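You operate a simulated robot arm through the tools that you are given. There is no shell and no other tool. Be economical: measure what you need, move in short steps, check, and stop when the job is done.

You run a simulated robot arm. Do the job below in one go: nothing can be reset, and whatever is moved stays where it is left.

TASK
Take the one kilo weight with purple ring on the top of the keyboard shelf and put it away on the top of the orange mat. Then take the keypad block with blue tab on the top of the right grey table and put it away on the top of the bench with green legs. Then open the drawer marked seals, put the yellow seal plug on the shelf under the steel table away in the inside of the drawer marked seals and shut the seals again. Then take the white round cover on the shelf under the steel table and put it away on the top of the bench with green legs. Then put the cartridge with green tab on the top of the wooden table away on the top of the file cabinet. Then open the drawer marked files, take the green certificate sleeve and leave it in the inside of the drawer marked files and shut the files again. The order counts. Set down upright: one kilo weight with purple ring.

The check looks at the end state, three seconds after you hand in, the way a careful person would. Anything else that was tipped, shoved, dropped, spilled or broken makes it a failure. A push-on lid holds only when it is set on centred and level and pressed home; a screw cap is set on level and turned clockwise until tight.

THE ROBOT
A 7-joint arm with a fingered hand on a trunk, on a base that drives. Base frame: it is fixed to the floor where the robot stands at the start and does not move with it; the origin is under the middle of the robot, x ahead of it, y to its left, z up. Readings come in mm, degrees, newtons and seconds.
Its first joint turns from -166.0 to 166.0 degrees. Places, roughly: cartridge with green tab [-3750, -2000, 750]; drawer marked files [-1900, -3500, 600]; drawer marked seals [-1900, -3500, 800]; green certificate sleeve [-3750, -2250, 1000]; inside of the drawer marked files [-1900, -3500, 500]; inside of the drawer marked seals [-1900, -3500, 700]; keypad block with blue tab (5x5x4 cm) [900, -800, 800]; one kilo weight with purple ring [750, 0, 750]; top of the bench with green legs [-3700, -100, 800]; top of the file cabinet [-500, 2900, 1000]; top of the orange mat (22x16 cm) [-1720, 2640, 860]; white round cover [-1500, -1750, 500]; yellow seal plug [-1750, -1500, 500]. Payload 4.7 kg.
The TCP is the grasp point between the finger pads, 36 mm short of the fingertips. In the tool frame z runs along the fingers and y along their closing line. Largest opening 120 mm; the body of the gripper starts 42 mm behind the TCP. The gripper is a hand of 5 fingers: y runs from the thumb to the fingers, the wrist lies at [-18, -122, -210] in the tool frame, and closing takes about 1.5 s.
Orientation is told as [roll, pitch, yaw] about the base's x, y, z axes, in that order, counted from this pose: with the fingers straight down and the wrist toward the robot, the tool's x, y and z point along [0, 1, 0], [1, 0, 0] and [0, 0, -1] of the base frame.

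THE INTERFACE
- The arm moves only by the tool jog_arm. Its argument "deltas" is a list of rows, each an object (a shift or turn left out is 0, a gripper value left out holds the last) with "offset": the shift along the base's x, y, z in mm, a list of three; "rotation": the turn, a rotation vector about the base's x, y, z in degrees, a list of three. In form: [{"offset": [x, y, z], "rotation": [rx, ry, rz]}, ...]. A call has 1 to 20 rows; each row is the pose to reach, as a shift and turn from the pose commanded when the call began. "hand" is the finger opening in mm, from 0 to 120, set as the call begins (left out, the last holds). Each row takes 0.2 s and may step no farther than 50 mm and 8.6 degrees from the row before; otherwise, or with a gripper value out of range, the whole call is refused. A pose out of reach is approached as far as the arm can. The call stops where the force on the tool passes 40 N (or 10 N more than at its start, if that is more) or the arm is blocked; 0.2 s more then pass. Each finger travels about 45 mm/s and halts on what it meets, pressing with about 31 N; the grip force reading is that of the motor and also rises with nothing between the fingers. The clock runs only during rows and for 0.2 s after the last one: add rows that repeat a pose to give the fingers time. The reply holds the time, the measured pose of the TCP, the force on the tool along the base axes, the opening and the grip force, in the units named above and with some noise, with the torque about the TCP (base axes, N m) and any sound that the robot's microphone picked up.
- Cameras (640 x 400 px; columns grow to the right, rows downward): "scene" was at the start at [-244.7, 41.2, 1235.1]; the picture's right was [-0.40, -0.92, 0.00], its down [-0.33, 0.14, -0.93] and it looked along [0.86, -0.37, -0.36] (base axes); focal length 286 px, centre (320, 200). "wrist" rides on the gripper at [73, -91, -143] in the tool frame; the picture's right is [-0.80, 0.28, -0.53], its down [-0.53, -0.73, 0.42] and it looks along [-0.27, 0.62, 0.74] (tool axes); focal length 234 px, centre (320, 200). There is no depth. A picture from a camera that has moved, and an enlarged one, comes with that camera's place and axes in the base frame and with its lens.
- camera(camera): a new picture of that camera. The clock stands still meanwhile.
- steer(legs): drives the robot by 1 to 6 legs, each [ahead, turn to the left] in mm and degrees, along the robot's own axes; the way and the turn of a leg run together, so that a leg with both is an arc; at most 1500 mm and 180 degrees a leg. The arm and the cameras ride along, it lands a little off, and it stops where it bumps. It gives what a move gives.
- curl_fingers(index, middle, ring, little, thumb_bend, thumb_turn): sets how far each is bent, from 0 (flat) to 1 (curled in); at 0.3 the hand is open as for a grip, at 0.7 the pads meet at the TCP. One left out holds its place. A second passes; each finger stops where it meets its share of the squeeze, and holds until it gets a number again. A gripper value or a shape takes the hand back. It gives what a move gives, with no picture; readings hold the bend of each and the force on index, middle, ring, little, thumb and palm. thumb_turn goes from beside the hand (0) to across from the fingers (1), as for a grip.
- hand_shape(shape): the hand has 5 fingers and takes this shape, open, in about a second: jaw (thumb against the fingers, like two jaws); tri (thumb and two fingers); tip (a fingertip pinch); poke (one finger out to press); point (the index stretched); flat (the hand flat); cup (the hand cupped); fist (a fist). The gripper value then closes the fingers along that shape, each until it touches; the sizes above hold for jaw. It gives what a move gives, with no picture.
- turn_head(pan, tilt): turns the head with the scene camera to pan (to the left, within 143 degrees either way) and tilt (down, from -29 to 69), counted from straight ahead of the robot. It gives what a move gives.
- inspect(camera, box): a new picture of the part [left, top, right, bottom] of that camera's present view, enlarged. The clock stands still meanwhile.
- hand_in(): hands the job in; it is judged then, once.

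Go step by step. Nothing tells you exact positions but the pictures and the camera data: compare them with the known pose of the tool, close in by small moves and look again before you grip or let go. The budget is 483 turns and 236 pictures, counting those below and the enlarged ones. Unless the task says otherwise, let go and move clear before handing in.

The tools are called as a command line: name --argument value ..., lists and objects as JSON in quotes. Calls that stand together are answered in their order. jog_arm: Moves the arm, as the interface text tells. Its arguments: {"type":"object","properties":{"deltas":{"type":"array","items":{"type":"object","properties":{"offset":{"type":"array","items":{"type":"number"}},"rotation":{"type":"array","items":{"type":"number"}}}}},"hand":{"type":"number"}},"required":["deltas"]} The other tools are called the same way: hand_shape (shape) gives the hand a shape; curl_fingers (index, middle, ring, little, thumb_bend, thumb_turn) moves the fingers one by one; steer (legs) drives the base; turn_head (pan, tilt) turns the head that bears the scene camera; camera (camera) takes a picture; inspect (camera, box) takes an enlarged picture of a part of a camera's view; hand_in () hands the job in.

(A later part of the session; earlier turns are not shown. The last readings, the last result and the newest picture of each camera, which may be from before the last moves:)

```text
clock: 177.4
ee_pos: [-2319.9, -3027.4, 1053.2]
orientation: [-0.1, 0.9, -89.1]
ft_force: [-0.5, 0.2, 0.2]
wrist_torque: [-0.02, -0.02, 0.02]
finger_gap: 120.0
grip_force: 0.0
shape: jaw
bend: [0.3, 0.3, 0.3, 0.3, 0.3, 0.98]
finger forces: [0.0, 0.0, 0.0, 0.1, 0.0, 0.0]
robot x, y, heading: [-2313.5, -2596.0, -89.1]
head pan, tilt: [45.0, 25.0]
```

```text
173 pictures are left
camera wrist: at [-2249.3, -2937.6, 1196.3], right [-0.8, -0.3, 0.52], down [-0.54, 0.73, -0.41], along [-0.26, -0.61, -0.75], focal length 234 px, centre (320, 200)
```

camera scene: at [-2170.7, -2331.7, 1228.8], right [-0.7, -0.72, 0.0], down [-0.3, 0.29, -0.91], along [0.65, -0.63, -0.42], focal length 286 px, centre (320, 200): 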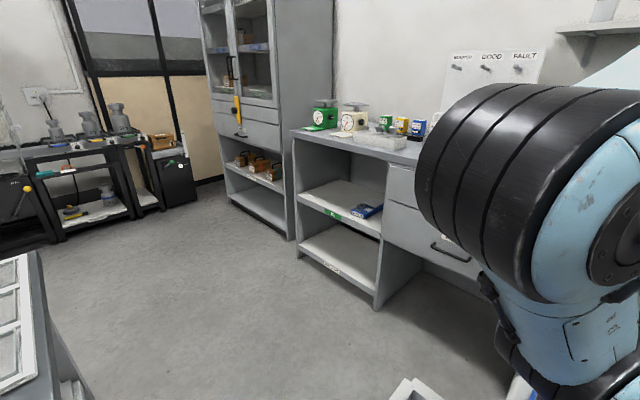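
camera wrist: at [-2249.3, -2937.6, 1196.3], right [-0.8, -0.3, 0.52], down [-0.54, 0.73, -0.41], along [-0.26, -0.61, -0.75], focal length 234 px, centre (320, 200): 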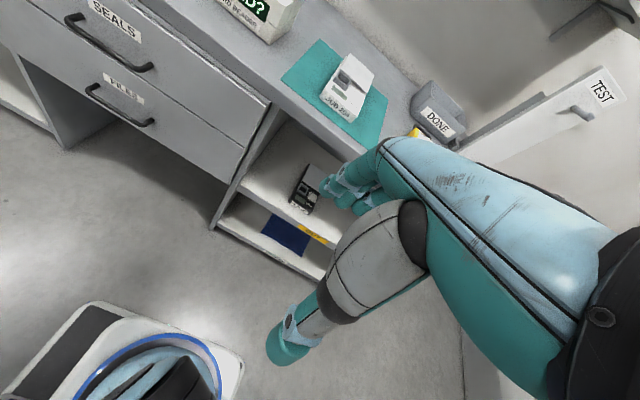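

The SEALS handle is at about (-1896, -3290, 786) and the FILES handle at about (-1900, -3290, 637). I'll tilt the hand 60° forward and move in front of the SEALS handle.

jog_arm --deltas '[{"offset": [35, -6, -14], "rotation": [-5, 0, 0]}, {"offset": [70, -12, -29], "rotation": [-10, 0, 0]}, {"offset": [106, -18, -43], "rotation": [-15, 0, 0]}, {"offset": [141, -24, -58], "rotation": [-20, 0, 0]}, {"offset": [177, -30, -72], "rotation": [-25, 0, 0]}, {"offset": [212, -36, -86], "rotation": [-30, 0, 0]}, {"offset": [247, -42, -101], "rotation": [-35, 0, 0]}, {"offset": [283, -48, -115], "rotation": [-40, 0, 0]}, {"offset": [318, -54, -130], "rotation": [-45, 0, 0]}, {"offset": [353, -60, -144], "rotation": [-50, 0, 0]}, {"offset": [389, -66, -158], "rotation": [-55, 0, 0]}, {"offset": [424, -73, -173], "rotation": [-60, 0, 0]}]' --hand 60

camera --camera "wrist"

camera --camera "scene"

```text
clock: 180.0
ee_pos: [-1896.0, -3099.8, 879.1]
orientation: [-1.4, -59.2, -88.3]
ft_force: [-0.9, 0.0, 0.5]
wrist_torque: [0.02, -0.04, 0.02]
finger_gap: 60.1
grip_force: 0.1
shape: jaw
bend: [0.74, 0.45, 0.42, 0.4, 0.7, 1.0]
finger forces: [0.0, 0.1, 0.0, 0.1, 0.1, 0.0]
robot x, y, heading: [-2308.9, -2593.5, -89.0]
head pan, tilt: [45.0, 25.0]
```

```text
172 pictures are left
camera wrist: at [-1825.6, -2930.4, 871.8], right [-0.8, 0.3, 0.52], down [-0.54, 0.01, -0.84], along [-0.26, -0.95, 0.16], focal length 234 px, centre (320, 200)
```

wrist: 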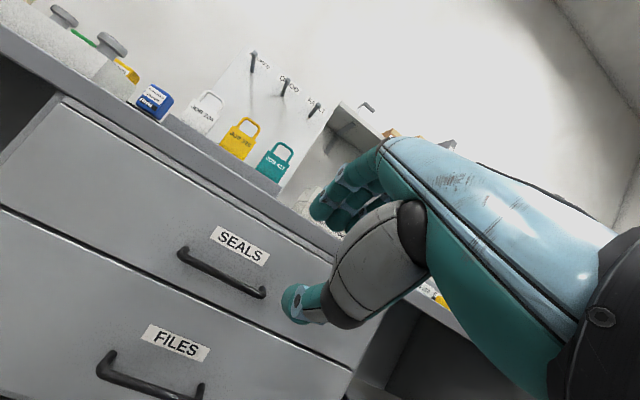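

```text
171 pictures are left
camera scene: at [-2170.6, -2331.6, 1228.8], right [-0.7, -0.72, 0.0], down [-0.3, 0.29, -0.91], along [0.65, -0.63, -0.42], focal length 286 px, centre (320, 200)
```

scene: 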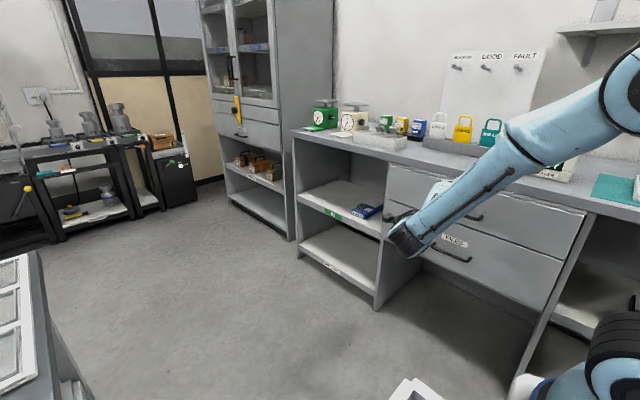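

A second view refines the SEALS bar to about (-1866, -3330, 751). I'll move to 60 mm short of it along the finger direction and check.

jog_arm --deltas '[{"offset": [8, -36, -25]}, {"offset": [15, -72, -50]}, {"offset": [23, -110, -70]}, {"offset": [30, -145, -85]}, {"offset": [30, -178, -98]}]'

camera --camera "wrist"

inspect --camera "scene" --box '[360, 150, 600, 300]'

```text
clock: 181.2
ee_pos: [-1865.7, -3278.4, 781.8]
orientation: [-1.5, -59.0, -88.2]
ft_force: [0.3, -0.1, 0.3]
wrist_torque: [-0.03, -0.03, -0.01]
finger_gap: 60.5
grip_force: 0.0
shape: jaw
bend: [0.74, 0.45, 0.42, 0.4, 0.7, 1.0]
finger forces: [0.0, 0.1, 0.0, 0.1, 0.1, 0.1]
robot x, y, heading: [-2314.5, -2598.1, -89.0]
head pan, tilt: [45.0, 25.0]
```

```text
170 pictures are left
camera wrist: at [-1795.3, -3108.4, 774.7], right [-0.8, 0.3, 0.52], down [-0.54, 0.01, -0.84], along [-0.26, -0.95, 0.16], focal length 234 px, centre (320, 200)
```

wrist: 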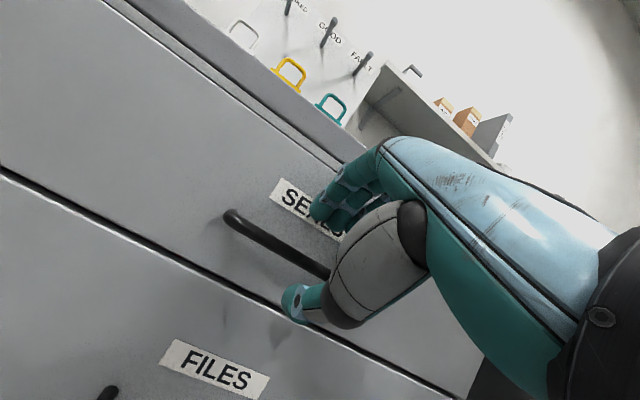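

```text
2.67 times, centred on (480, 225) of scene
camera zoom: at [-2170.6, -2331.5, 1228.7], right [-0.7, -0.72, 0.0], down [-0.3, 0.29, -0.91], along [0.65, -0.63, -0.42], focal length 763 px, centre (-107, 133)
```

zoom: 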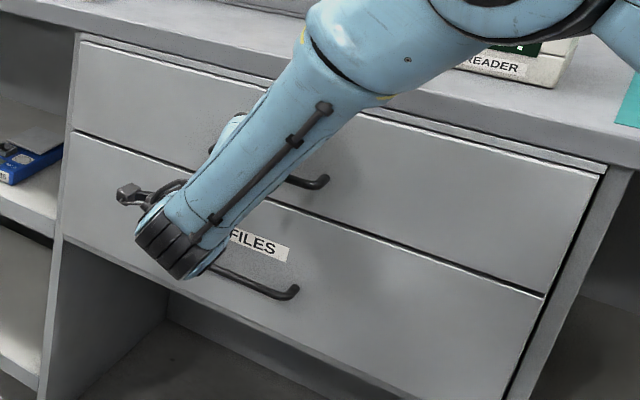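

The bar is aligned between thumb and fingers. I'll advance 50 mm along the finger direction and close on it.

jog_arm --deltas '[{"offset": [0, -13, -8]}, {"offset": [0, -26, -15]}, {"offset": [0, -36, -21]}, {"offset": [0, -44, -25]}]'

camera --camera "wrist"

```text
clock: 181.9
ee_pos: [-1863.1, -3301.6, 766.7]
orientation: [-1.6, -59.2, -87.7]
ft_force: [-4.7, 27.7, 3.6]
wrist_torque: [-0.67, -0.12, -0.28]
finger_gap: 55.8
grip_force: 0.0
shape: jaw
bend: [0.75, 0.48, 0.43, 0.4, 0.7, 1.0]
finger forces: [11.9, 11.2, 4.5, 0.0, 0.0, 0.0]
robot x, y, heading: [-2309.6, -2598.0, -89.2]
head pan, tilt: [45.0, 25.0]
stopped in row 3: the force on the tool passed its limit at 52 N (the readings are from after the stop); the commanded pose is now the measured one
```

```text
168 pictures are left
camera wrist: at [-1793.4, -3130.2, 759.2], right [-0.8, 0.3, 0.52], down [-0.54, 0.0, -0.84], along [-0.25, -0.95, 0.16], focal length 234 px, centre (320, 200)
```

wrist: 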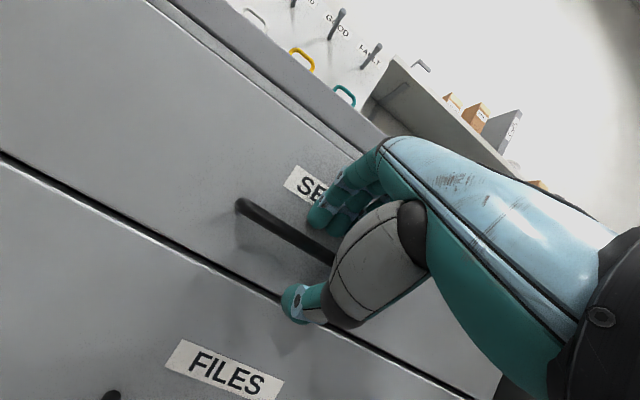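

The fingertips reached the drawer face. I'll back off 5 mm, lower 6 mm, and close on the bar.

jog_arm --deltas '[{"offset": [0, 6, 0]}, {"offset": [0, 6, -6]}]'

jog_arm --deltas '[{"offset": [0, 0, 0]}, {"offset": [0, 0, 0]}, {"offset": [0, 0, 0]}, {"offset": [0, 0, 0]}, {"offset": [0, 0, 0]}, {"offset": [0, 0, 0]}, {"offset": [0, 0, 0]}]' --hand 0

camera --camera "wrist"

```text
clock: 182.5
ee_pos: [-1863.6, -3297.7, 760.0]
orientation: [-1.4, -59.3, -88.1]
ft_force: [-1.0, 10.5, 3.3]
wrist_torque: [-0.33, -0.02, 0.01]
finger_gap: 58.4
grip_force: 0.1
shape: jaw
bend: [0.75, 0.45, 0.42, 0.4, 0.7, 1.0]
finger forces: [7.0, 3.4, 0.0, 0.0, 0.0, 0.1]
robot x, y, heading: [-2310.8, -2596.0, -89.0]
head pan, tilt: [45.0, 25.0]
```

```text
clock: 184.3
ee_pos: [-1865.5, -3294.6, 751.8]
orientation: [-2.8, -58.7, -86.8]
ft_force: [0.5, 9.8, -24.2]
wrist_torque: [0.38, 0.01, -0.01]
finger_gap: 7.4
grip_force: 30.5
shape: jaw
bend: [0.75, 0.59, 0.59, 0.54, 0.53, 1.0]
finger forces: [8.2, 0.4, 0.3, 0.0, 33.6, 0.0]
robot x, y, heading: [-2313.2, -2597.5, -89.2]
head pan, tilt: [45.0, 25.0]
stopped in row 7: the force on the tool passed its limit at 40 N (the readings are from after the stop); the commanded pose is now the measured one
```

```text
167 pictures are left
camera wrist: at [-1795.5, -3124.0, 746.1], right [-0.8, 0.29, 0.53], down [-0.55, 0.01, -0.83], along [-0.25, -0.96, 0.15], focal length 234 px, centre (320, 200)
```

wrist: 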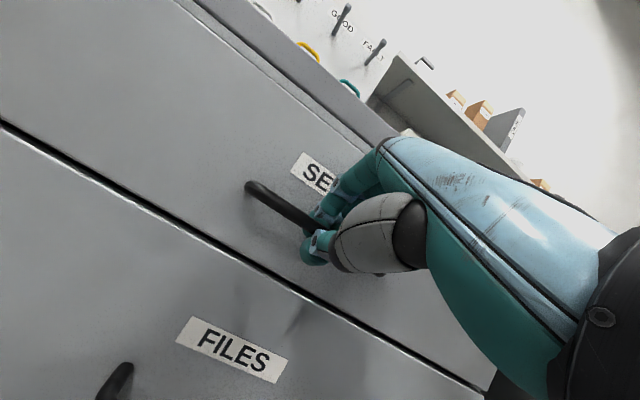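

The bar is gripped. I'll relieve the vertical load, then start pulling.

jog_arm --deltas '[{"offset": [0, 0, -2]}, {"offset": [0, 0, -4]}]'

jog_arm --deltas '[{"offset": [0, 8, 0]}, {"offset": [0, 18, 0]}, {"offset": [0, 30, 0]}, {"offset": [0, 45, 0]}]'

camera --camera "wrist"

```text
clock: 184.9
ee_pos: [-1864.3, -3295.6, 751.9]
orientation: [-2.2, -58.9, -87.4]
ft_force: [-3.9, 17.7, -21.9]
wrist_torque: [0.38, -0.01, -0.05]
finger_gap: 6.9
grip_force: 30.7
shape: jaw
bend: [0.75, 0.59, 0.59, 0.54, 0.53, 1.0]
finger forces: [7.4, 0.1, 0.1, 0.1, 34.3, 0.0]
robot x, y, heading: [-2314.1, -2594.6, -88.8]
head pan, tilt: [45.0, 25.0]
```

```text
clock: 185.9
ee_pos: [-1864.5, -3251.6, 751.7]
orientation: [-2.2, -59.0, -87.5]
ft_force: [-2.5, -0.7, -24.8]
wrist_torque: [0.47, 0.0, -0.08]
finger_gap: 6.6
grip_force: 30.7
shape: jaw
bend: [0.75, 0.59, 0.59, 0.54, 0.53, 1.0]
finger forces: [10.9, 0.9, 0.7, 0.1, 31.6, 0.1]
robot x, y, heading: [-2309.9, -2594.3, -89.2]
head pan, tilt: [45.0, 25.0]
```

```text
166 pictures are left
camera wrist: at [-1794.2, -3080.7, 745.4], right [-0.8, 0.3, 0.53], down [-0.55, 0.01, -0.84], along [-0.25, -0.96, 0.16], focal length 234 px, centre (320, 200)
```

wrist: 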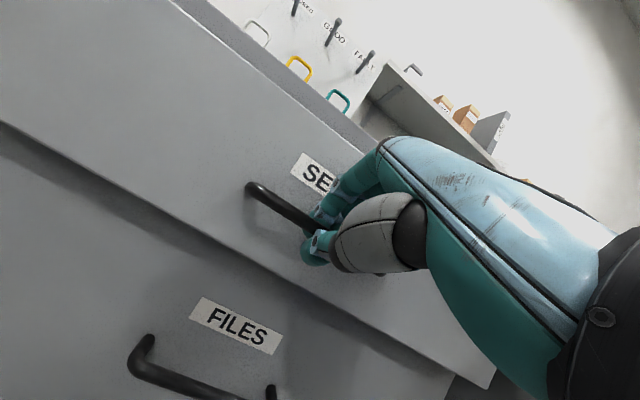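

The drawer is opening nicely. I'll keep pulling.

jog_arm --deltas '[{"offset": [0, 20, 0]}, {"offset": [0, 40, 0]}, {"offset": [0, 60, 0]}, {"offset": [0, 80, 0]}, {"offset": [0, 100, 0]}, {"offset": [0, 120, 0]}, {"offset": [0, 140, 0]}, {"offset": [0, 160, 0]}]'

jog_arm --deltas '[{"offset": [0, 20, 0]}, {"offset": [0, 40, 0]}, {"offset": [0, 60, 0]}]'

camera --camera "scene"

```text
clock: 187.7
ee_pos: [-1863.7, -3092.1, 752.6]
orientation: [-2.0, -59.0, -87.6]
ft_force: [-1.9, -0.2, -24.1]
wrist_torque: [0.44, 0.0, -0.02]
finger_gap: 6.5
grip_force: 31.1
shape: jaw
bend: [0.75, 0.59, 0.59, 0.54, 0.53, 1.0]
finger forces: [10.9, 0.8, 0.7, 0.1, 31.2, 0.0]
robot x, y, heading: [-2314.3, -2599.1, -89.2]
head pan, tilt: [45.0, 25.0]
```

```text
clock: 188.5
ee_pos: [-1864.9, -3032.0, 751.8]
orientation: [-2.0, -59.0, -87.4]
ft_force: [-4.5, -0.5, -27.3]
wrist_torque: [0.45, -0.03, -0.15]
finger_gap: 6.7
grip_force: 30.7
shape: jaw
bend: [0.75, 0.59, 0.59, 0.54, 0.53, 1.0]
finger forces: [10.4, 0.7, 0.7, 0.0, 33.0, 0.0]
robot x, y, heading: [-2309.2, -2597.1, -88.9]
head pan, tilt: [45.0, 25.0]
```

```text
165 pictures are left
camera scene: at [-2170.7, -2331.4, 1228.8], right [-0.69, -0.72, 0.0], down [-0.3, 0.29, -0.91], along [0.65, -0.63, -0.42], focal length 286 px, centre (320, 200)
```

scene: 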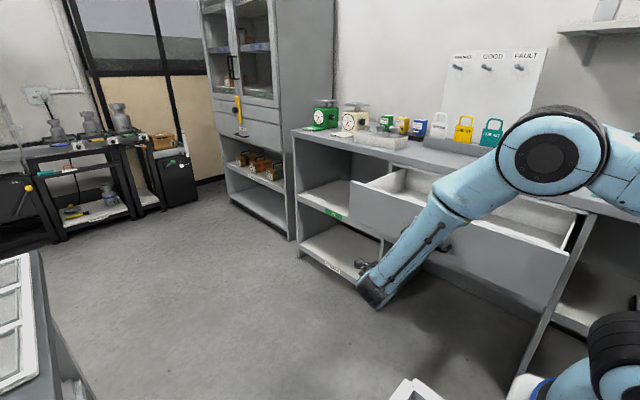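

The drawer is open about 265 mm, which is enough. I'll release the bar and back away along the finger axis.

jog_arm --deltas '[{"offset": [0, 0, 0]}, {"offset": [0, 0, 0]}, {"offset": [0, 0, 0]}, {"offset": [0, 0, 0]}, {"offset": [0, 0, 0]}, {"offset": [0, 0, 0]}]' --hand 70

camera --camera "wrist"

```text
clock: 189.9
ee_pos: [-1864.5, -3030.3, 753.0]
orientation: [-2.1, -59.0, -87.5]
ft_force: [-0.9, -0.2, 0.7]
wrist_torque: [0.0, 0.01, 0.01]
finger_gap: 69.6
grip_force: 0.1
shape: jaw
bend: [0.74, 0.42, 0.39, 0.41, 0.67, 1.0]
finger forces: [0.0, 0.0, 0.1, 0.1, 0.1, 0.0]
robot x, y, heading: [-2312.0, -2596.5, -89.2]
head pan, tilt: [45.0, 25.0]
```

```text
164 pictures are left
camera wrist: at [-1794.1, -2860.6, 746.2], right [-0.8, 0.3, 0.52], down [-0.55, 0.01, -0.84], along [-0.25, -0.96, 0.16], focal length 234 px, centre (320, 200)
```

wrist: 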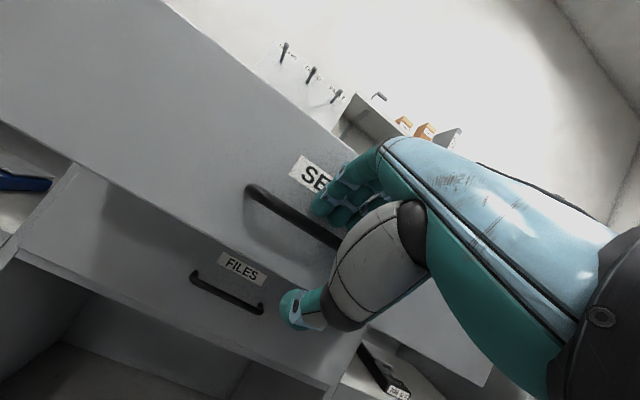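

I'm clear of the bar. I'll retreat and return the hand to the tool-down carry pose.

jog_arm --deltas '[{"offset": [0, 25, 15]}, {"offset": [0, 60, 35]}, {"offset": [0, 95, 55]}, {"offset": [-38, 92, 76], "rotation": [5, 0, 0]}, {"offset": [-76, 88, 97], "rotation": [10, 0, 0]}, {"offset": [-114, 84, 118], "rotation": [15, 0, 0]}, {"offset": [-152, 80, 139], "rotation": [20, 0, 0]}, {"offset": [-190, 76, 160], "rotation": [25, 0, 0]}, {"offset": [-228, 72, 181], "rotation": [30, 0, 0]}, {"offset": [-266, 68, 202], "rotation": [35, 0, 0]}, {"offset": [-304, 64, 223], "rotation": [40, 0, 0]}, {"offset": [-342, 60, 244], "rotation": [45, 0, 0]}, {"offset": [-380, 56, 265], "rotation": [50, 0, 0]}, {"offset": [-418, 52, 286], "rotation": [55, 0, 0]}, {"offset": [-456, 50, 300], "rotation": [60, 0, -1]}]'

turn_head --pan 30 --tilt 30

camera --camera "scene"

camera --camera "wrist"

```text
clock: 193.1
ee_pos: [-2319.5, -2974.8, 1050.7]
orientation: [-0.4, 0.8, -89.4]
ft_force: [-0.5, -0.3, 0.0]
wrist_torque: [0.02, 0.03, 0.02]
finger_gap: 69.8
grip_force: 0.1
shape: jaw
bend: [0.74, 0.42, 0.39, 0.41, 0.67, 1.0]
finger forces: [0.0, 0.0, 0.0, 0.0, 0.0, 0.0]
out of reach, approached as far as the arm can: row 15
robot x, y, heading: [-2310.9, -2595.4, -89.2]
head pan, tilt: [45.0, 25.0]
```

```text
clock: 193.8
ee_pos: [-2319.2, -2974.9, 1050.4]
orientation: [-0.2, 0.8, -89.5]
ft_force: [0.5, 0.6, 0.1]
wrist_torque: [-0.01, -0.01, -0.01]
finger_gap: 69.9
grip_force: 0.1
shape: jaw
bend: [0.74, 0.42, 0.39, 0.41, 0.67, 1.0]
finger forces: [0.0, 0.0, 0.1, 0.0, 0.0, 0.0]
robot x, y, heading: [-2309.9, -2597.5, -88.9]
head pan, tilt: [30.0, 30.0]
```

```text
163 pictures are left
camera scene: at [-2191.0, -2344.4, 1220.8], right [-0.86, -0.52, 0.0], down [-0.26, 0.43, -0.87], along [0.45, -0.74, -0.5], focal length 286 px, centre (320, 200)
```

scene: 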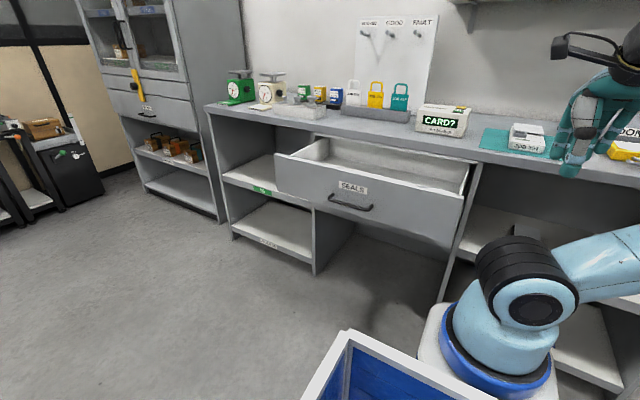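

```text
162 pictures are left
camera wrist: at [-2246.8, -2885.1, 1194.0], right [-0.8, -0.29, 0.52], down [-0.54, 0.73, -0.41], along [-0.26, -0.61, -0.74], focal length 234 px, centre (320, 200)
```

wrist: 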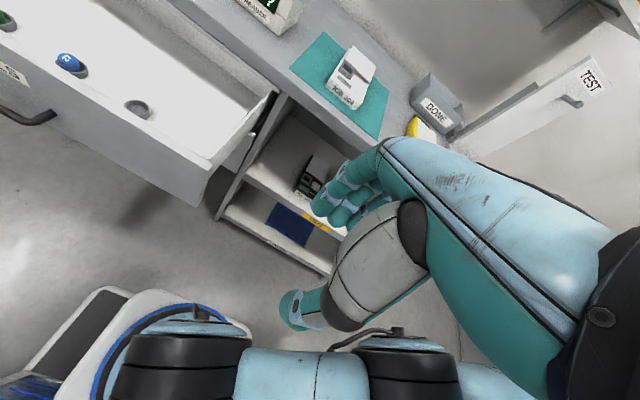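

The SEALS drawer stands open with sockets visible inside. Now I'll fetch the yellow seal plug from the shelf under the steel table: reverse north along its west side and face it.

steer --legs '[[-1100, 0], [0, 89]]'

turn_head --pan 0 --tilt 35

camera --camera "scene"

camera --camera "wrist"

```text
clock: 203.2
ee_pos: [-1953.8, -1515.6, 1051.0]
orientation: [-0.2, 0.8, 0.5]
ft_force: [-0.1, -0.2, 0.0]
wrist_torque: [0.02, 0.01, 0.0]
finger_gap: 69.7
grip_force: 0.1
shape: jaw
bend: [0.74, 0.42, 0.39, 0.41, 0.67, 1.0]
finger forces: [0.0, 0.0, 0.0, 0.0, 0.0, 0.0]
robot x, y, heading: [-2333.2, -1508.2, 0.8]
head pan, tilt: [30.0, 30.0]
```

```text
clock: 204.2
ee_pos: [-1955.2, -1515.4, 1050.1]
orientation: [-0.1, 0.8, 0.4]
ft_force: [0.3, -0.3, 1.2]
wrist_torque: [0.01, 0.0, 0.01]
finger_gap: 69.9
grip_force: 0.1
shape: jaw
bend: [0.74, 0.42, 0.39, 0.41, 0.67, 1.0]
finger forces: [0.0, 0.1, 0.1, 0.0, 0.0, 0.1]
robot x, y, heading: [-2330.9, -1507.4, 0.9]
head pan, tilt: [0.0, 35.0]
```

```text
161 pictures are left
camera scene: at [-2576.8, -1432.9, 1213.0], right [0.02, -1.0, 0.0], down [-0.57, -0.01, -0.82], along [0.82, 0.01, -0.57], focal length 286 px, centre (320, 200)
```

scene: 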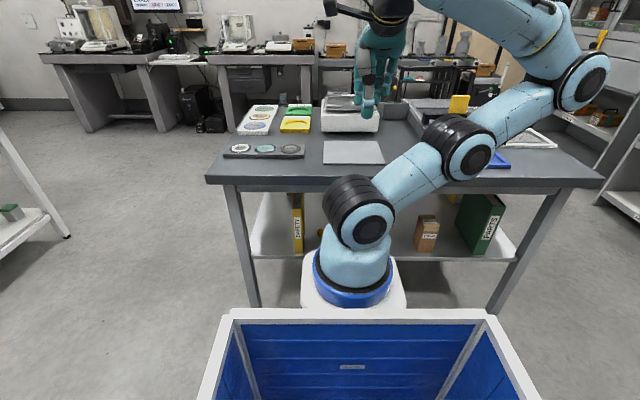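

```text
160 pictures are left
camera wrist: at [-2044.9, -1442.8, 1194.1], right [0.29, -0.8, 0.52], down [-0.74, -0.54, -0.41], along [0.61, -0.27, -0.75], focal length 234 px, centre (320, 200)
```

wrist: 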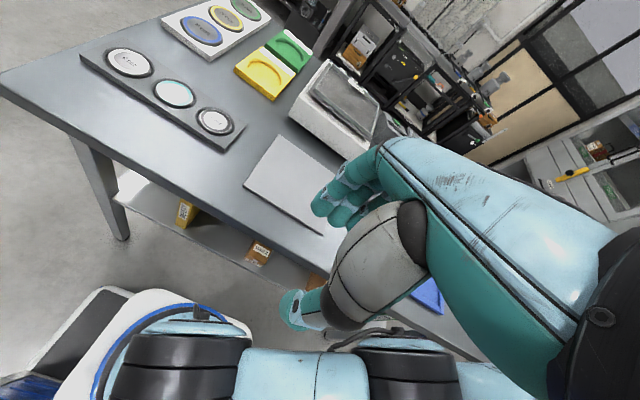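

I'll zoom in on the shelf below the table top.

inspect --camera "scene" --box '[230, 175, 390, 275]'

inspect --camera "scene" --box '[380, 175, 540, 275]'

```text
4.00 times, centred on (310, 225) of scene
camera zoom: at [-2576.8, -1432.9, 1213.0], right [0.02, -1.0, 0.0], down [-0.57, -0.01, -0.82], along [0.82, 0.01, -0.57], focal length 1144 px, centre (360, 100)
```

zoom: 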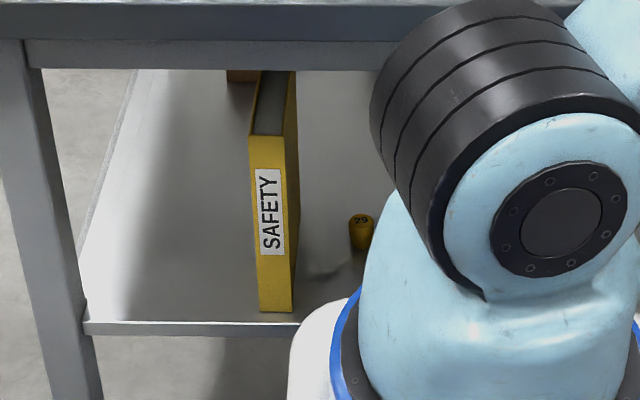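

```text
4.00 times, centred on (460, 225) of scene
camera zoom: at [-2576.8, -1432.9, 1213.0], right [0.02, -1.0, 0.0], down [-0.57, -0.01, -0.82], along [0.82, 0.01, -0.57], focal length 1144 px, centre (-240, 100)
```

zoom: 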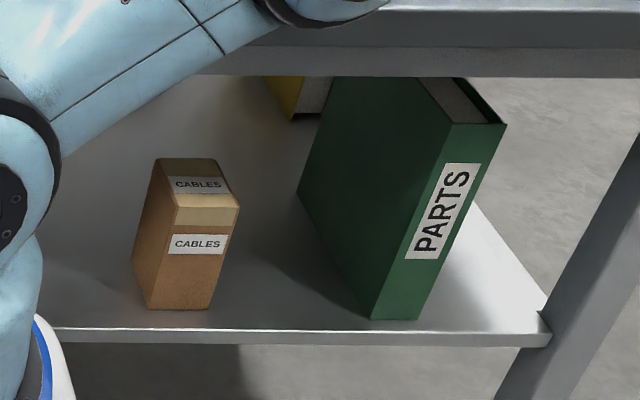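

The yellow plug ("29") stands at about (-1735, -1424) on the shelf at z≈450, about 45 mm tall, with a binder 60 mm to its left. I'll back off 150 mm, then lower the hand outside the table edge, tilted 25° forward.

steer --legs '[[-150, 0]]'

jog_arm --deltas '[{"offset": [20, 12, -35], "rotation": [0, -3, 0]}, {"offset": [40, 24, -70], "rotation": [0, -6, 0]}, {"offset": [60, 36, -105], "rotation": [0, -9, 0]}, {"offset": [80, 48, -140], "rotation": [0, -12, 0]}, {"offset": [95, 60, -175], "rotation": [0, -15, 0]}, {"offset": [105, 72, -210], "rotation": [0, -18, 0]}, {"offset": [115, 84, -245], "rotation": [0, -21, 0]}, {"offset": [115, 91, -285], "rotation": [0, -25, 0]}, {"offset": [115, 91, -325], "rotation": [0, -25, 0]}, {"offset": [115, 91, -365], "rotation": [0, -25, 0]}, {"offset": [115, 91, -405], "rotation": [0, -25, 0]}, {"offset": [115, 91, -445], "rotation": [0, -25, 0]}, {"offset": [115, 91, -485], "rotation": [0, -25, 0]}]' --hand 70

camera --camera "wrist"

camera --camera "scene"

```text
clock: 205.6
ee_pos: [-2104.3, -1518.2, 1051.0]
orientation: [-0.2, 0.7, 0.3]
ft_force: [0.4, -0.4, -0.3]
wrist_torque: [0.01, 0.02, 0.0]
finger_gap: 69.6
grip_force: 0.0
shape: jaw
bend: [0.74, 0.42, 0.39, 0.41, 0.67, 1.0]
finger forces: [0.0, 0.0, 0.0, 0.0, 0.0, 0.0]
robot x, y, heading: [-2480.1, -1511.9, 0.9]
head pan, tilt: [0.0, 35.0]
```

```text
clock: 206.6
ee_pos: [-2152.0, -1446.2, 891.5]
orientation: [-10.9, 8.0, 26.4]
ft_force: [48.1, 14.8, 7.9]
wrist_torque: [-0.31, 0.57, 0.57]
finger_gap: 47.9
grip_force: 0.1
shape: jaw
bend: [0.74, 0.42, 0.39, 0.41, 0.81, 1.0]
finger forces: [0.0, 0.0, 0.0, 0.0, 0.1, 0.0]
out of reach, approached as far as the arm can: row 1, 2, 3
robot x, y, heading: [-2484.6, -1508.2, 0.9]
head pan, tilt: [0.0, 35.0]
stopped in row 5: the force on the tool passed its limit at 72 N (the readings are from after the stop); the commanded pose is now the measured one
```

```text
157 pictures are left
camera wrist: at [-2259.7, -1390.5, 1030.3], right [0.64, -0.45, 0.62], down [-0.42, -0.88, -0.21], along [0.64, -0.13, -0.75], focal length 234 px, centre (320, 200)
```

wrist: 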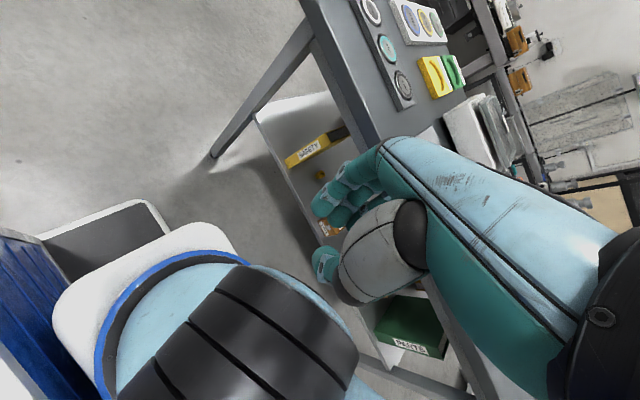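

```text
156 pictures are left
camera scene: at [-2726.5, -1435.0, 1212.9], right [0.02, -1.0, 0.0], down [-0.57, -0.01, -0.82], along [0.82, 0.01, -0.57], focal length 286 px, centre (320, 200)
```

scene: 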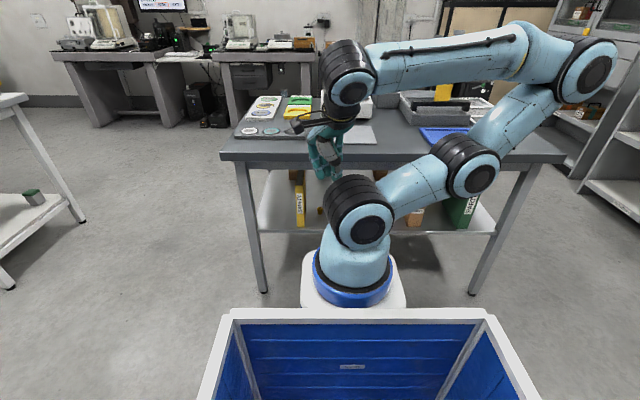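

The arm swung its elbow out sideways and the hand touched its own shoulder. I'll raise the hand, move it outward and straighten it to recover a normal posture.

jog_arm --deltas '[{"offset": [20, 0, 35]}, {"offset": [45, -5, 70]}, {"offset": [75, -10, 100], "rotation": [3.2, -1.4, -6.5]}, {"offset": [105, -20, 130], "rotation": [6.4, -2.8, -13]}, {"offset": [140, -30, 150], "rotation": [9.6, -4.2, -19.6]}, {"offset": [175, -45, 160], "rotation": [12.7, -5.6, -26.2]}, {"offset": [220, -54, 160], "rotation": [12.7, -5.6, -26.2]}, {"offset": [265, -54, 160], "rotation": [12.7, -5.6, -26.2]}]'

camera --camera "scene"

```text
clock: 208.4
ee_pos: [-1885.8, -1502.3, 1053.0]
orientation: [0.0, 0.0, 0.7]
ft_force: [-0.8, 0.8, 0.9]
wrist_torque: [-0.02, -0.02, -0.02]
finger_gap: 69.6
grip_force: 0.0
shape: jaw
bend: [0.74, 0.42, 0.39, 0.41, 0.67, 1.0]
finger forces: [0.0, 0.0, 0.0, 0.0, 0.1, 0.0]
robot x, y, heading: [-2482.2, -1511.8, 1.0]
head pan, tilt: [0.0, 35.0]
```

```text
155 pictures are left
camera scene: at [-2726.6, -1435.1, 1212.9], right [0.02, -1.0, 0.0], down [-0.57, -0.01, -0.82], along [0.82, 0.01, -0.57], focal length 286 px, centre (320, 200)
```

scene: 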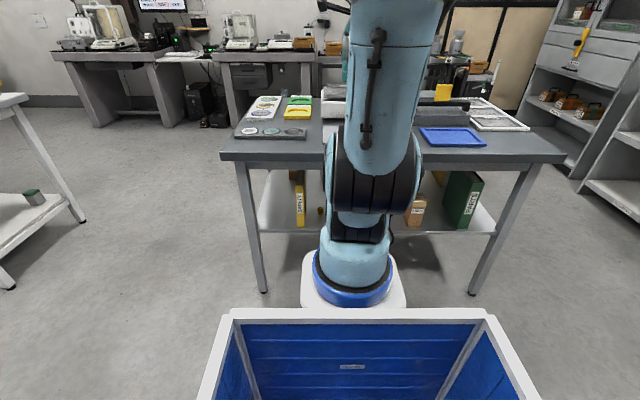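

The posture is normal again. I'll back off 70 mm so the descent happens at a comfortable radius, then lower the hand just outside the table edge.

steer --legs '[[-75, 0]]'

jog_arm --deltas '[{"offset": [0, 10, -45]}, {"offset": [0, 20, -90]}, {"offset": [0, 30, -135]}, {"offset": [0, 40, -180]}, {"offset": [0, 50, -220]}, {"offset": [0, 60, -260], "rotation": [0, -5, 0]}, {"offset": [0, 70, -300], "rotation": [0, -10, 0]}, {"offset": [0, 78, -340], "rotation": [0, -15, 0]}, {"offset": [0, 78, -385], "rotation": [0, -20, 0]}, {"offset": [0, 78, -430], "rotation": [0, -25, 0]}]'

camera --camera "wrist"

camera --camera "scene"

```text
clock: 209.4
ee_pos: [-1962.4, -1503.1, 1051.2]
orientation: [0.0, 0.0, 0.8]
ft_force: [-0.3, 0.9, -0.2]
wrist_torque: [-0.02, 0.01, 0.03]
finger_gap: 69.7
grip_force: 0.0
shape: jaw
bend: [0.74, 0.42, 0.39, 0.41, 0.67, 1.0]
finger forces: [0.0, 0.0, 0.0, 0.1, 0.0, 0.0]
robot x, y, heading: [-2556.7, -1511.4, 1.2]
head pan, tilt: [0.0, 35.0]
```

```text
clock: 211.6
ee_pos: [-1959.4, -1428.0, 625.0]
orientation: [0.0, -25.2, -0.9]
ft_force: [1.3, 7.7, 0.1]
wrist_torque: [-0.5, 0.09, -0.15]
finger_gap: 69.8
grip_force: 0.2
shape: jaw
bend: [0.74, 0.42, 0.39, 0.41, 0.66, 1.0]
finger forces: [0.0, 0.0, 0.0, 0.0, 0.0, 0.1]
robot x, y, heading: [-2555.6, -1515.5, 1.0]
head pan, tilt: [0.0, 35.0]
```

```text
154 pictures are left
camera wrist: at [-2101.4, -1352.8, 714.5], right [0.02, -0.8, 0.59], down [-0.49, -0.52, -0.69], along [0.87, -0.28, -0.4], focal length 234 px, centre (320, 200)
```

wrist: 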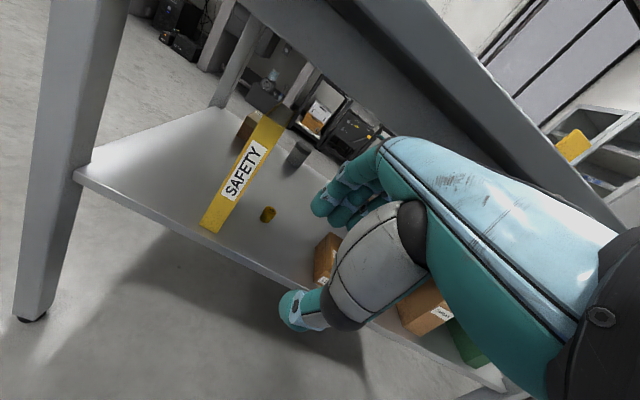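

```text
153 pictures are left
camera scene: at [-2800.6, -1436.1, 1213.1], right [0.02, -1.0, 0.0], down [-0.57, -0.01, -0.82], along [0.82, 0.01, -0.57], focal length 286 px, centre (320, 200)
```

scene: 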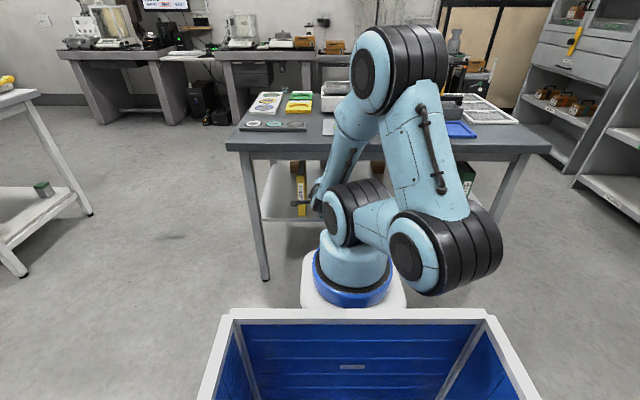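

The plug is visible. I'll move forward and slightly down to view it from closer.

jog_arm --deltas '[{"offset": [35, 4, -20]}, {"offset": [70, 8, -40]}, {"offset": [100, 11, -65]}]'

camera --camera "wrist"

```text
clock: 212.4
ee_pos: [-1859.6, -1405.6, 565.0]
orientation: [-1.3, -24.6, 1.0]
ft_force: [0.8, 0.3, 0.5]
wrist_torque: [-0.02, 0.02, -0.02]
finger_gap: 69.9
grip_force: 0.0
shape: jaw
bend: [0.74, 0.42, 0.39, 0.41, 0.66, 1.0]
finger forces: [0.0, 0.1, 0.1, 0.0, 0.0, 0.0]
out of reach, approached as far as the arm can: row 2, 3
robot x, y, heading: [-2558.5, -1509.2, 0.7]
head pan, tilt: [0.0, 35.0]
```

```text
152 pictures are left
camera wrist: at [-2003.3, -1331.5, 655.2], right [0.04, -0.79, 0.61], down [-0.49, -0.55, -0.68], along [0.87, -0.27, -0.41], focal length 234 px, centre (320, 200)
```

wrist: 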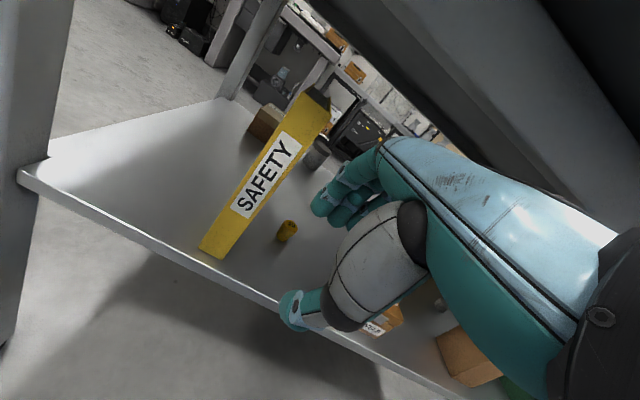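

The plug centre resolves to about (-1706, -1416, 440) with the shelf near z≈418. I'll go on toward it and check reach.

jog_arm --deltas '[{"offset": [20, -4, -22]}, {"offset": [40, -7, -44]}, {"offset": [60, -10, -65]}]'

camera --camera "wrist"

camera --camera "scene"

```text
clock: 213.2
ee_pos: [-1787.0, -1417.9, 513.1]
orientation: [-3.4, -24.4, 2.4]
ft_force: [1.7, -0.1, 0.8]
wrist_torque: [-0.07, 0.08, -0.02]
finger_gap: 70.1
grip_force: 0.0
shape: jaw
bend: [0.74, 0.42, 0.39, 0.41, 0.66, 1.0]
finger forces: [0.1, 0.0, 0.0, 0.0, 0.1, 0.1]
out of reach, approached as far as the arm can: row 1, 2, 3
robot x, y, heading: [-2557.5, -1509.8, 0.8]
head pan, tilt: [0.0, 35.0]
```

```text
151 pictures are left
camera wrist: at [-1930.9, -1343.0, 601.5], right [0.05, -0.77, 0.64], down [-0.48, -0.58, -0.66], along [0.87, -0.27, -0.4], focal length 234 px, centre (320, 200)
```

wrist: 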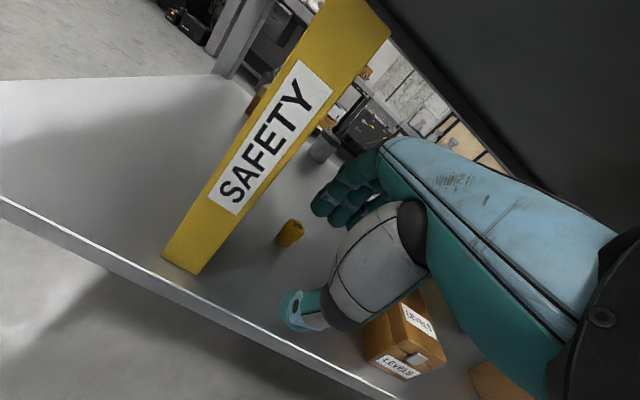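

```text
150 pictures are left
camera scene: at [-2801.4, -1436.4, 1213.0], right [0.02, -1.0, 0.0], down [-0.57, -0.01, -0.82], along [0.82, 0.01, -0.57], focal length 286 px, centre (320, 200)
```

scene: 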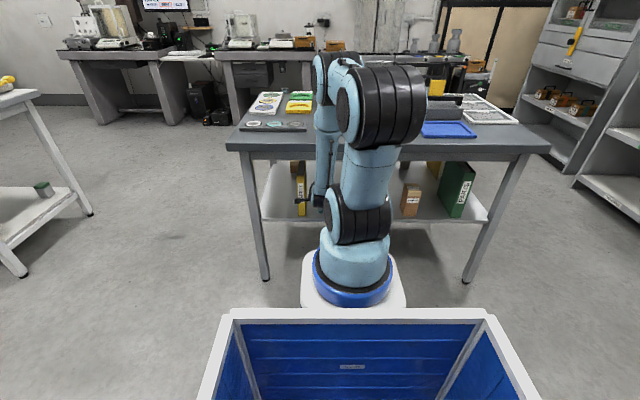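

The forearm would come too near the table edge this way. I'll withdraw and try a handshake pose instead: fingers forward, thumb left.

jog_arm --deltas '[{"offset": [-30, 3, 20]}, {"offset": [-65, 5, 40]}, {"offset": [-100, 5, 60]}, {"offset": [-140, 0, 75]}, {"offset": [-175, 0, 90]}, {"offset": [-175, 0, 135]}, {"offset": [-175, 0, 180]}, {"offset": [-175, 0, 225]}]'

jog_arm --deltas '[{"offset": [0, 0, 30], "rotation": [0, 8, 0]}, {"offset": [0, 0, 60], "rotation": [0, 16, 0]}, {"offset": [0, 0, 90], "rotation": [1, 24, 0]}]'

```text
clock: 215.0
ee_pos: [-1961.9, -1418.1, 740.3]
orientation: [-0.4, -24.9, 1.0]
ft_force: [-0.4, 0.6, 0.6]
wrist_torque: [0.02, -0.04, -0.01]
finger_gap: 69.9
grip_force: 0.1
shape: jaw
bend: [0.74, 0.42, 0.39, 0.41, 0.66, 1.0]
finger forces: [0.1, 0.0, 0.0, 0.1, 0.0, 0.0]
out of reach, approached as far as the arm can: row 1, 2, 3
robot x, y, heading: [-2558.4, -1509.4, 0.8]
head pan, tilt: [0.0, 35.0]
```

```text
clock: 215.8
ee_pos: [-1961.9, -1419.5, 822.8]
orientation: [0.5, -1.7, 0.6]
ft_force: [0.1, -1.2, -2.3]
wrist_torque: [0.02, 0.06, 0.0]
finger_gap: 70.0
grip_force: 0.0
shape: jaw
bend: [0.74, 0.42, 0.39, 0.41, 0.66, 1.0]
finger forces: [0.0, 0.0, 0.0, 0.0, 0.0, 0.1]
out of reach, approached as far as the arm can: row 3
robot x, y, heading: [-2556.0, -1510.4, 0.8]
head pan, tilt: [0.0, 35.0]
```

jog_arm --deltas '[{"offset": [0, 0, 20], "rotation": [0, 0, -8]}, {"offset": [0, 0, 40], "rotation": [0, 0, -16]}, {"offset": [0, 0, 60], "rotation": [0, 0, -24]}, {"offset": [0, 0, 80], "rotation": [0, 0, -32]}, {"offset": [0, 0, 80], "rotation": [0, 0, -40]}, {"offset": [0, 0, 80], "rotation": [0, 0, -48]}, {"offset": [0, 0, 80], "rotation": [0, 0, -56]}, {"offset": [0, 0, 80], "rotation": [0, 0, -64]}, {"offset": [0, 0, 80], "rotation": [0, 0, -72]}, {"offset": [0, 0, 80], "rotation": [0, 0, -80]}, {"offset": [0, 0, 80], "rotation": [0, 0, -88]}]'

camera --camera "scene"

```text
clock: 218.2
ee_pos: [-1960.9, -1419.6, 906.2]
orientation: [1.0, -1.0, -87.4]
ft_force: [0.8, 1.4, 0.3]
wrist_torque: [0.03, -0.03, -0.02]
finger_gap: 69.9
grip_force: 0.1
shape: jaw
bend: [0.74, 0.42, 0.39, 0.41, 0.66, 1.0]
finger forces: [0.0, 0.0, 0.0, 0.1, 0.0, 0.1]
robot x, y, heading: [-2556.3, -1512.2, 1.1]
head pan, tilt: [0.0, 35.0]
```

```text
149 pictures are left
camera scene: at [-2801.1, -1436.4, 1213.0], right [0.02, -1.0, 0.0], down [-0.57, -0.01, -0.82], along [0.82, 0.01, -0.57], focal length 286 px, centre (320, 200)
```

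scene: 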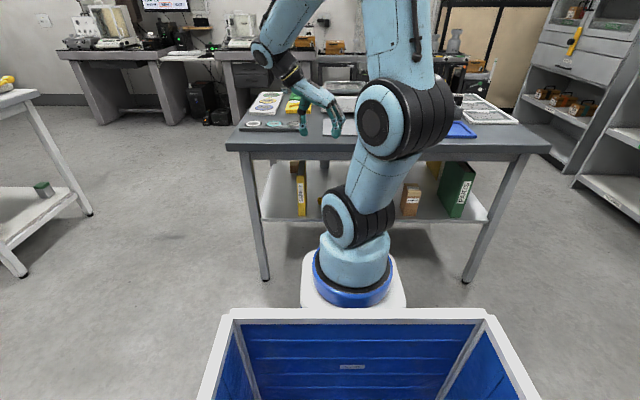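

The yaw works. Now I'll pitch the fingers forward 60° while lowering outside the table edge.

jog_arm --deltas '[{"offset": [-5, 0, 0], "rotation": [0, -7, 0]}, {"offset": [-10, 0, 0], "rotation": [0, -14, 0]}, {"offset": [-15, 0, 0], "rotation": [0, -21, 0]}, {"offset": [-20, 0, 0], "rotation": [0, -28, 0]}, {"offset": [-20, 0, -20], "rotation": [0, -35, 0]}, {"offset": [-20, 0, -40], "rotation": [0, -42, 0]}, {"offset": [-20, 0, -60], "rotation": [0, -49, 0]}, {"offset": [-20, 0, -80], "rotation": [0, -56, 0]}, {"offset": [-20, 0, -100], "rotation": [0, -60, 0]}]'

camera --camera "scene"

```text
clock: 220.2
ee_pos: [-1934.4, -1439.7, 886.9]
orientation: [55.0, -3.2, -88.7]
ft_force: [-0.5, -0.1, -0.7]
wrist_torque: [0.01, -0.02, 0.01]
finger_gap: 69.8
grip_force: 0.2
shape: jaw
bend: [0.74, 0.42, 0.39, 0.41, 0.66, 1.0]
finger forces: [0.0, 0.1, 0.0, 0.0, 0.0, 0.0]
out of reach, approached as far as the arm can: row 7, 8, 9
robot x, y, heading: [-2559.0, -1510.8, 0.8]
head pan, tilt: [0.0, 35.0]
```

```text
148 pictures are left
camera scene: at [-2801.0, -1436.5, 1213.0], right [0.02, -1.0, 0.0], down [-0.57, -0.01, -0.82], along [0.82, 0.01, -0.57], focal length 286 px, centre (320, 200)
```

scene: 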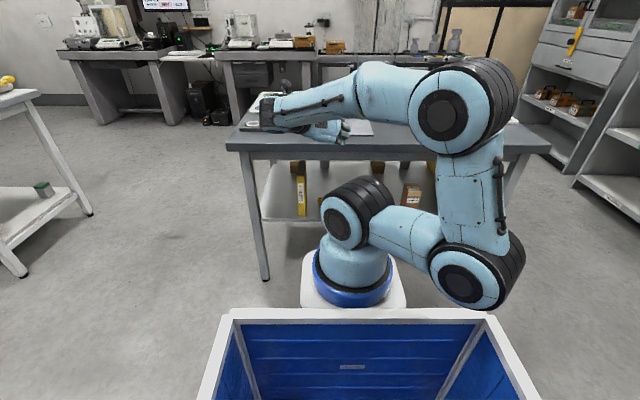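

This posture hits joint limits. I'll undo it and use the simpler forward-tilted grasp with the base farther back, which keeps the forearm outside the table.

jog_arm --deltas '[{"offset": [0, 0, 20], "rotation": [0, 7, 0]}, {"offset": [0, 0, 40], "rotation": [0, 14, 0]}, {"offset": [0, 0, 60], "rotation": [0, 21, 0]}, {"offset": [0, 0, 80], "rotation": [0, 28, 0]}, {"offset": [5, 0, 90], "rotation": [0, 35, 0]}, {"offset": [10, 0, 95], "rotation": [0, 42, 0]}, {"offset": [15, 0, 100], "rotation": [0, 49, 0]}, {"offset": [20, 0, 100], "rotation": [0, 56, 0]}, {"offset": [20, 0, 100], "rotation": [0, 60, 0]}]'

jog_arm --deltas '[{"offset": [0, 0, 10], "rotation": [0, 0, 8]}, {"offset": [0, 0, 20], "rotation": [0, 0, 16]}, {"offset": [0, 0, 30], "rotation": [0, 0, 24]}, {"offset": [0, 0, 40], "rotation": [0, 0, 32]}, {"offset": [0, 0, 50], "rotation": [0, 0, 40]}, {"offset": [0, 0, 60], "rotation": [0, 0, 48]}, {"offset": [0, 0, 70], "rotation": [0, 0, 56]}, {"offset": [0, 0, 80], "rotation": [0, 0, 64]}, {"offset": [0, 0, 90], "rotation": [0, 0, 72]}, {"offset": [0, 0, 100], "rotation": [0, 0, 80]}, {"offset": [0, 0, 110], "rotation": [0, 0, 88]}]'

camera --camera "scene"

```text
clock: 222.2
ee_pos: [-1916.2, -1440.8, 984.0]
orientation: [-5.2, -0.3, -86.6]
ft_force: [0.5, -0.1, 0.4]
wrist_torque: [-0.03, -0.04, -0.01]
finger_gap: 70.0
grip_force: 0.0
shape: jaw
bend: [0.74, 0.42, 0.39, 0.41, 0.66, 1.0]
finger forces: [0.0, 0.0, 0.0, 0.1, 0.0, 0.0]
robot x, y, heading: [-2560.5, -1514.0, 0.9]
head pan, tilt: [0.0, 35.0]
```

```text
clock: 224.6
ee_pos: [-1915.6, -1440.8, 1094.6]
orientation: [-5.1, -0.3, 1.5]
ft_force: [-0.2, -0.3, -0.4]
wrist_torque: [0.02, 0.02, -0.03]
finger_gap: 69.6
grip_force: 0.1
shape: jaw
bend: [0.74, 0.42, 0.39, 0.41, 0.66, 1.0]
finger forces: [0.0, 0.1, 0.0, 0.0, 0.1, 0.1]
robot x, y, heading: [-2555.5, -1511.7, 0.8]
head pan, tilt: [0.0, 35.0]
```

```text
147 pictures are left
camera scene: at [-2801.0, -1436.4, 1213.0], right [0.02, -1.0, 0.0], down [-0.57, -0.01, -0.82], along [0.82, 0.01, -0.57], focal length 286 px, centre (320, 200)
```

scene: 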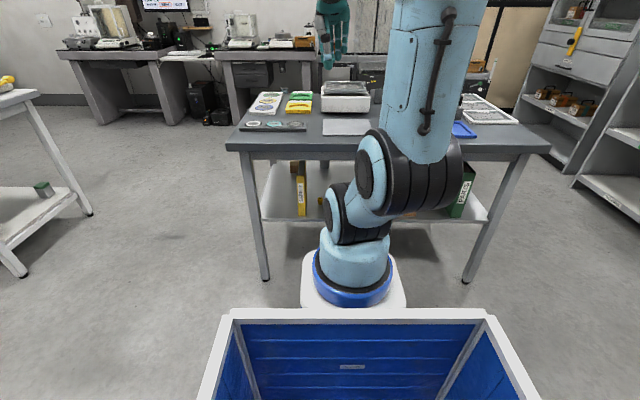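

steer --legs '[[-110, 0]]'

jog_arm --deltas '[{"offset": [40, 5, 0], "rotation": [2.5, 0, 0]}, {"offset": [80, 10, 0], "rotation": [5, 0, -1]}, {"offset": [85, 20, -40], "rotation": [5, 0, -1]}, {"offset": [85, 22, -85], "rotation": [5, 0, -1]}, {"offset": [85, 22, -130], "rotation": [5, 0, -1]}, {"offset": [85, 22, -175], "rotation": [5, 0, -1]}, {"offset": [85, 22, -220], "rotation": [5, 0, -1]}, {"offset": [85, 22, -265], "rotation": [5, 0, -1]}]'

camera --camera "scene"

```text
clock: 225.8
ee_pos: [-2026.0, -1442.3, 1094.5]
orientation: [-5.0, -0.2, 1.4]
ft_force: [-0.1, -0.7, 0.5]
wrist_torque: [0.0, 0.01, -0.02]
finger_gap: 69.9
grip_force: 0.0
shape: jaw
bend: [0.74, 0.42, 0.39, 0.41, 0.66, 1.0]
finger forces: [0.0, 0.0, 0.0, 0.0, 0.0, 0.1]
robot x, y, heading: [-2671.8, -1513.3, 1.0]
head pan, tilt: [0.0, 35.0]
```

```text
clock: 227.6
ee_pos: [-1940.1, -1420.5, 829.4]
orientation: [-0.1, -0.4, 0.4]
ft_force: [0.8, -0.1, 0.4]
wrist_torque: [0.01, -0.02, 0.0]
finger_gap: 69.9
grip_force: 0.0
shape: jaw
bend: [0.74, 0.42, 0.39, 0.41, 0.66, 1.0]
finger forces: [0.1, 0.0, 0.0, 0.1, 0.1, 0.0]
robot x, y, heading: [-2665.6, -1512.6, 0.9]
head pan, tilt: [0.0, 35.0]
```

```text
146 pictures are left
camera scene: at [-2911.3, -1438.0, 1213.0], right [0.02, -1.0, 0.0], down [-0.57, -0.01, -0.82], along [0.82, 0.01, -0.57], focal length 286 px, centre (320, 200)
```

scene: 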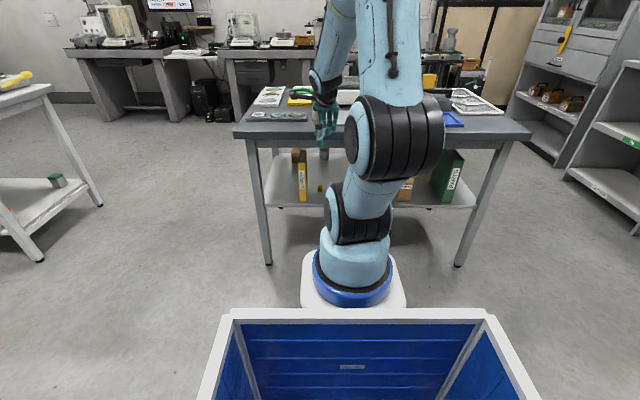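

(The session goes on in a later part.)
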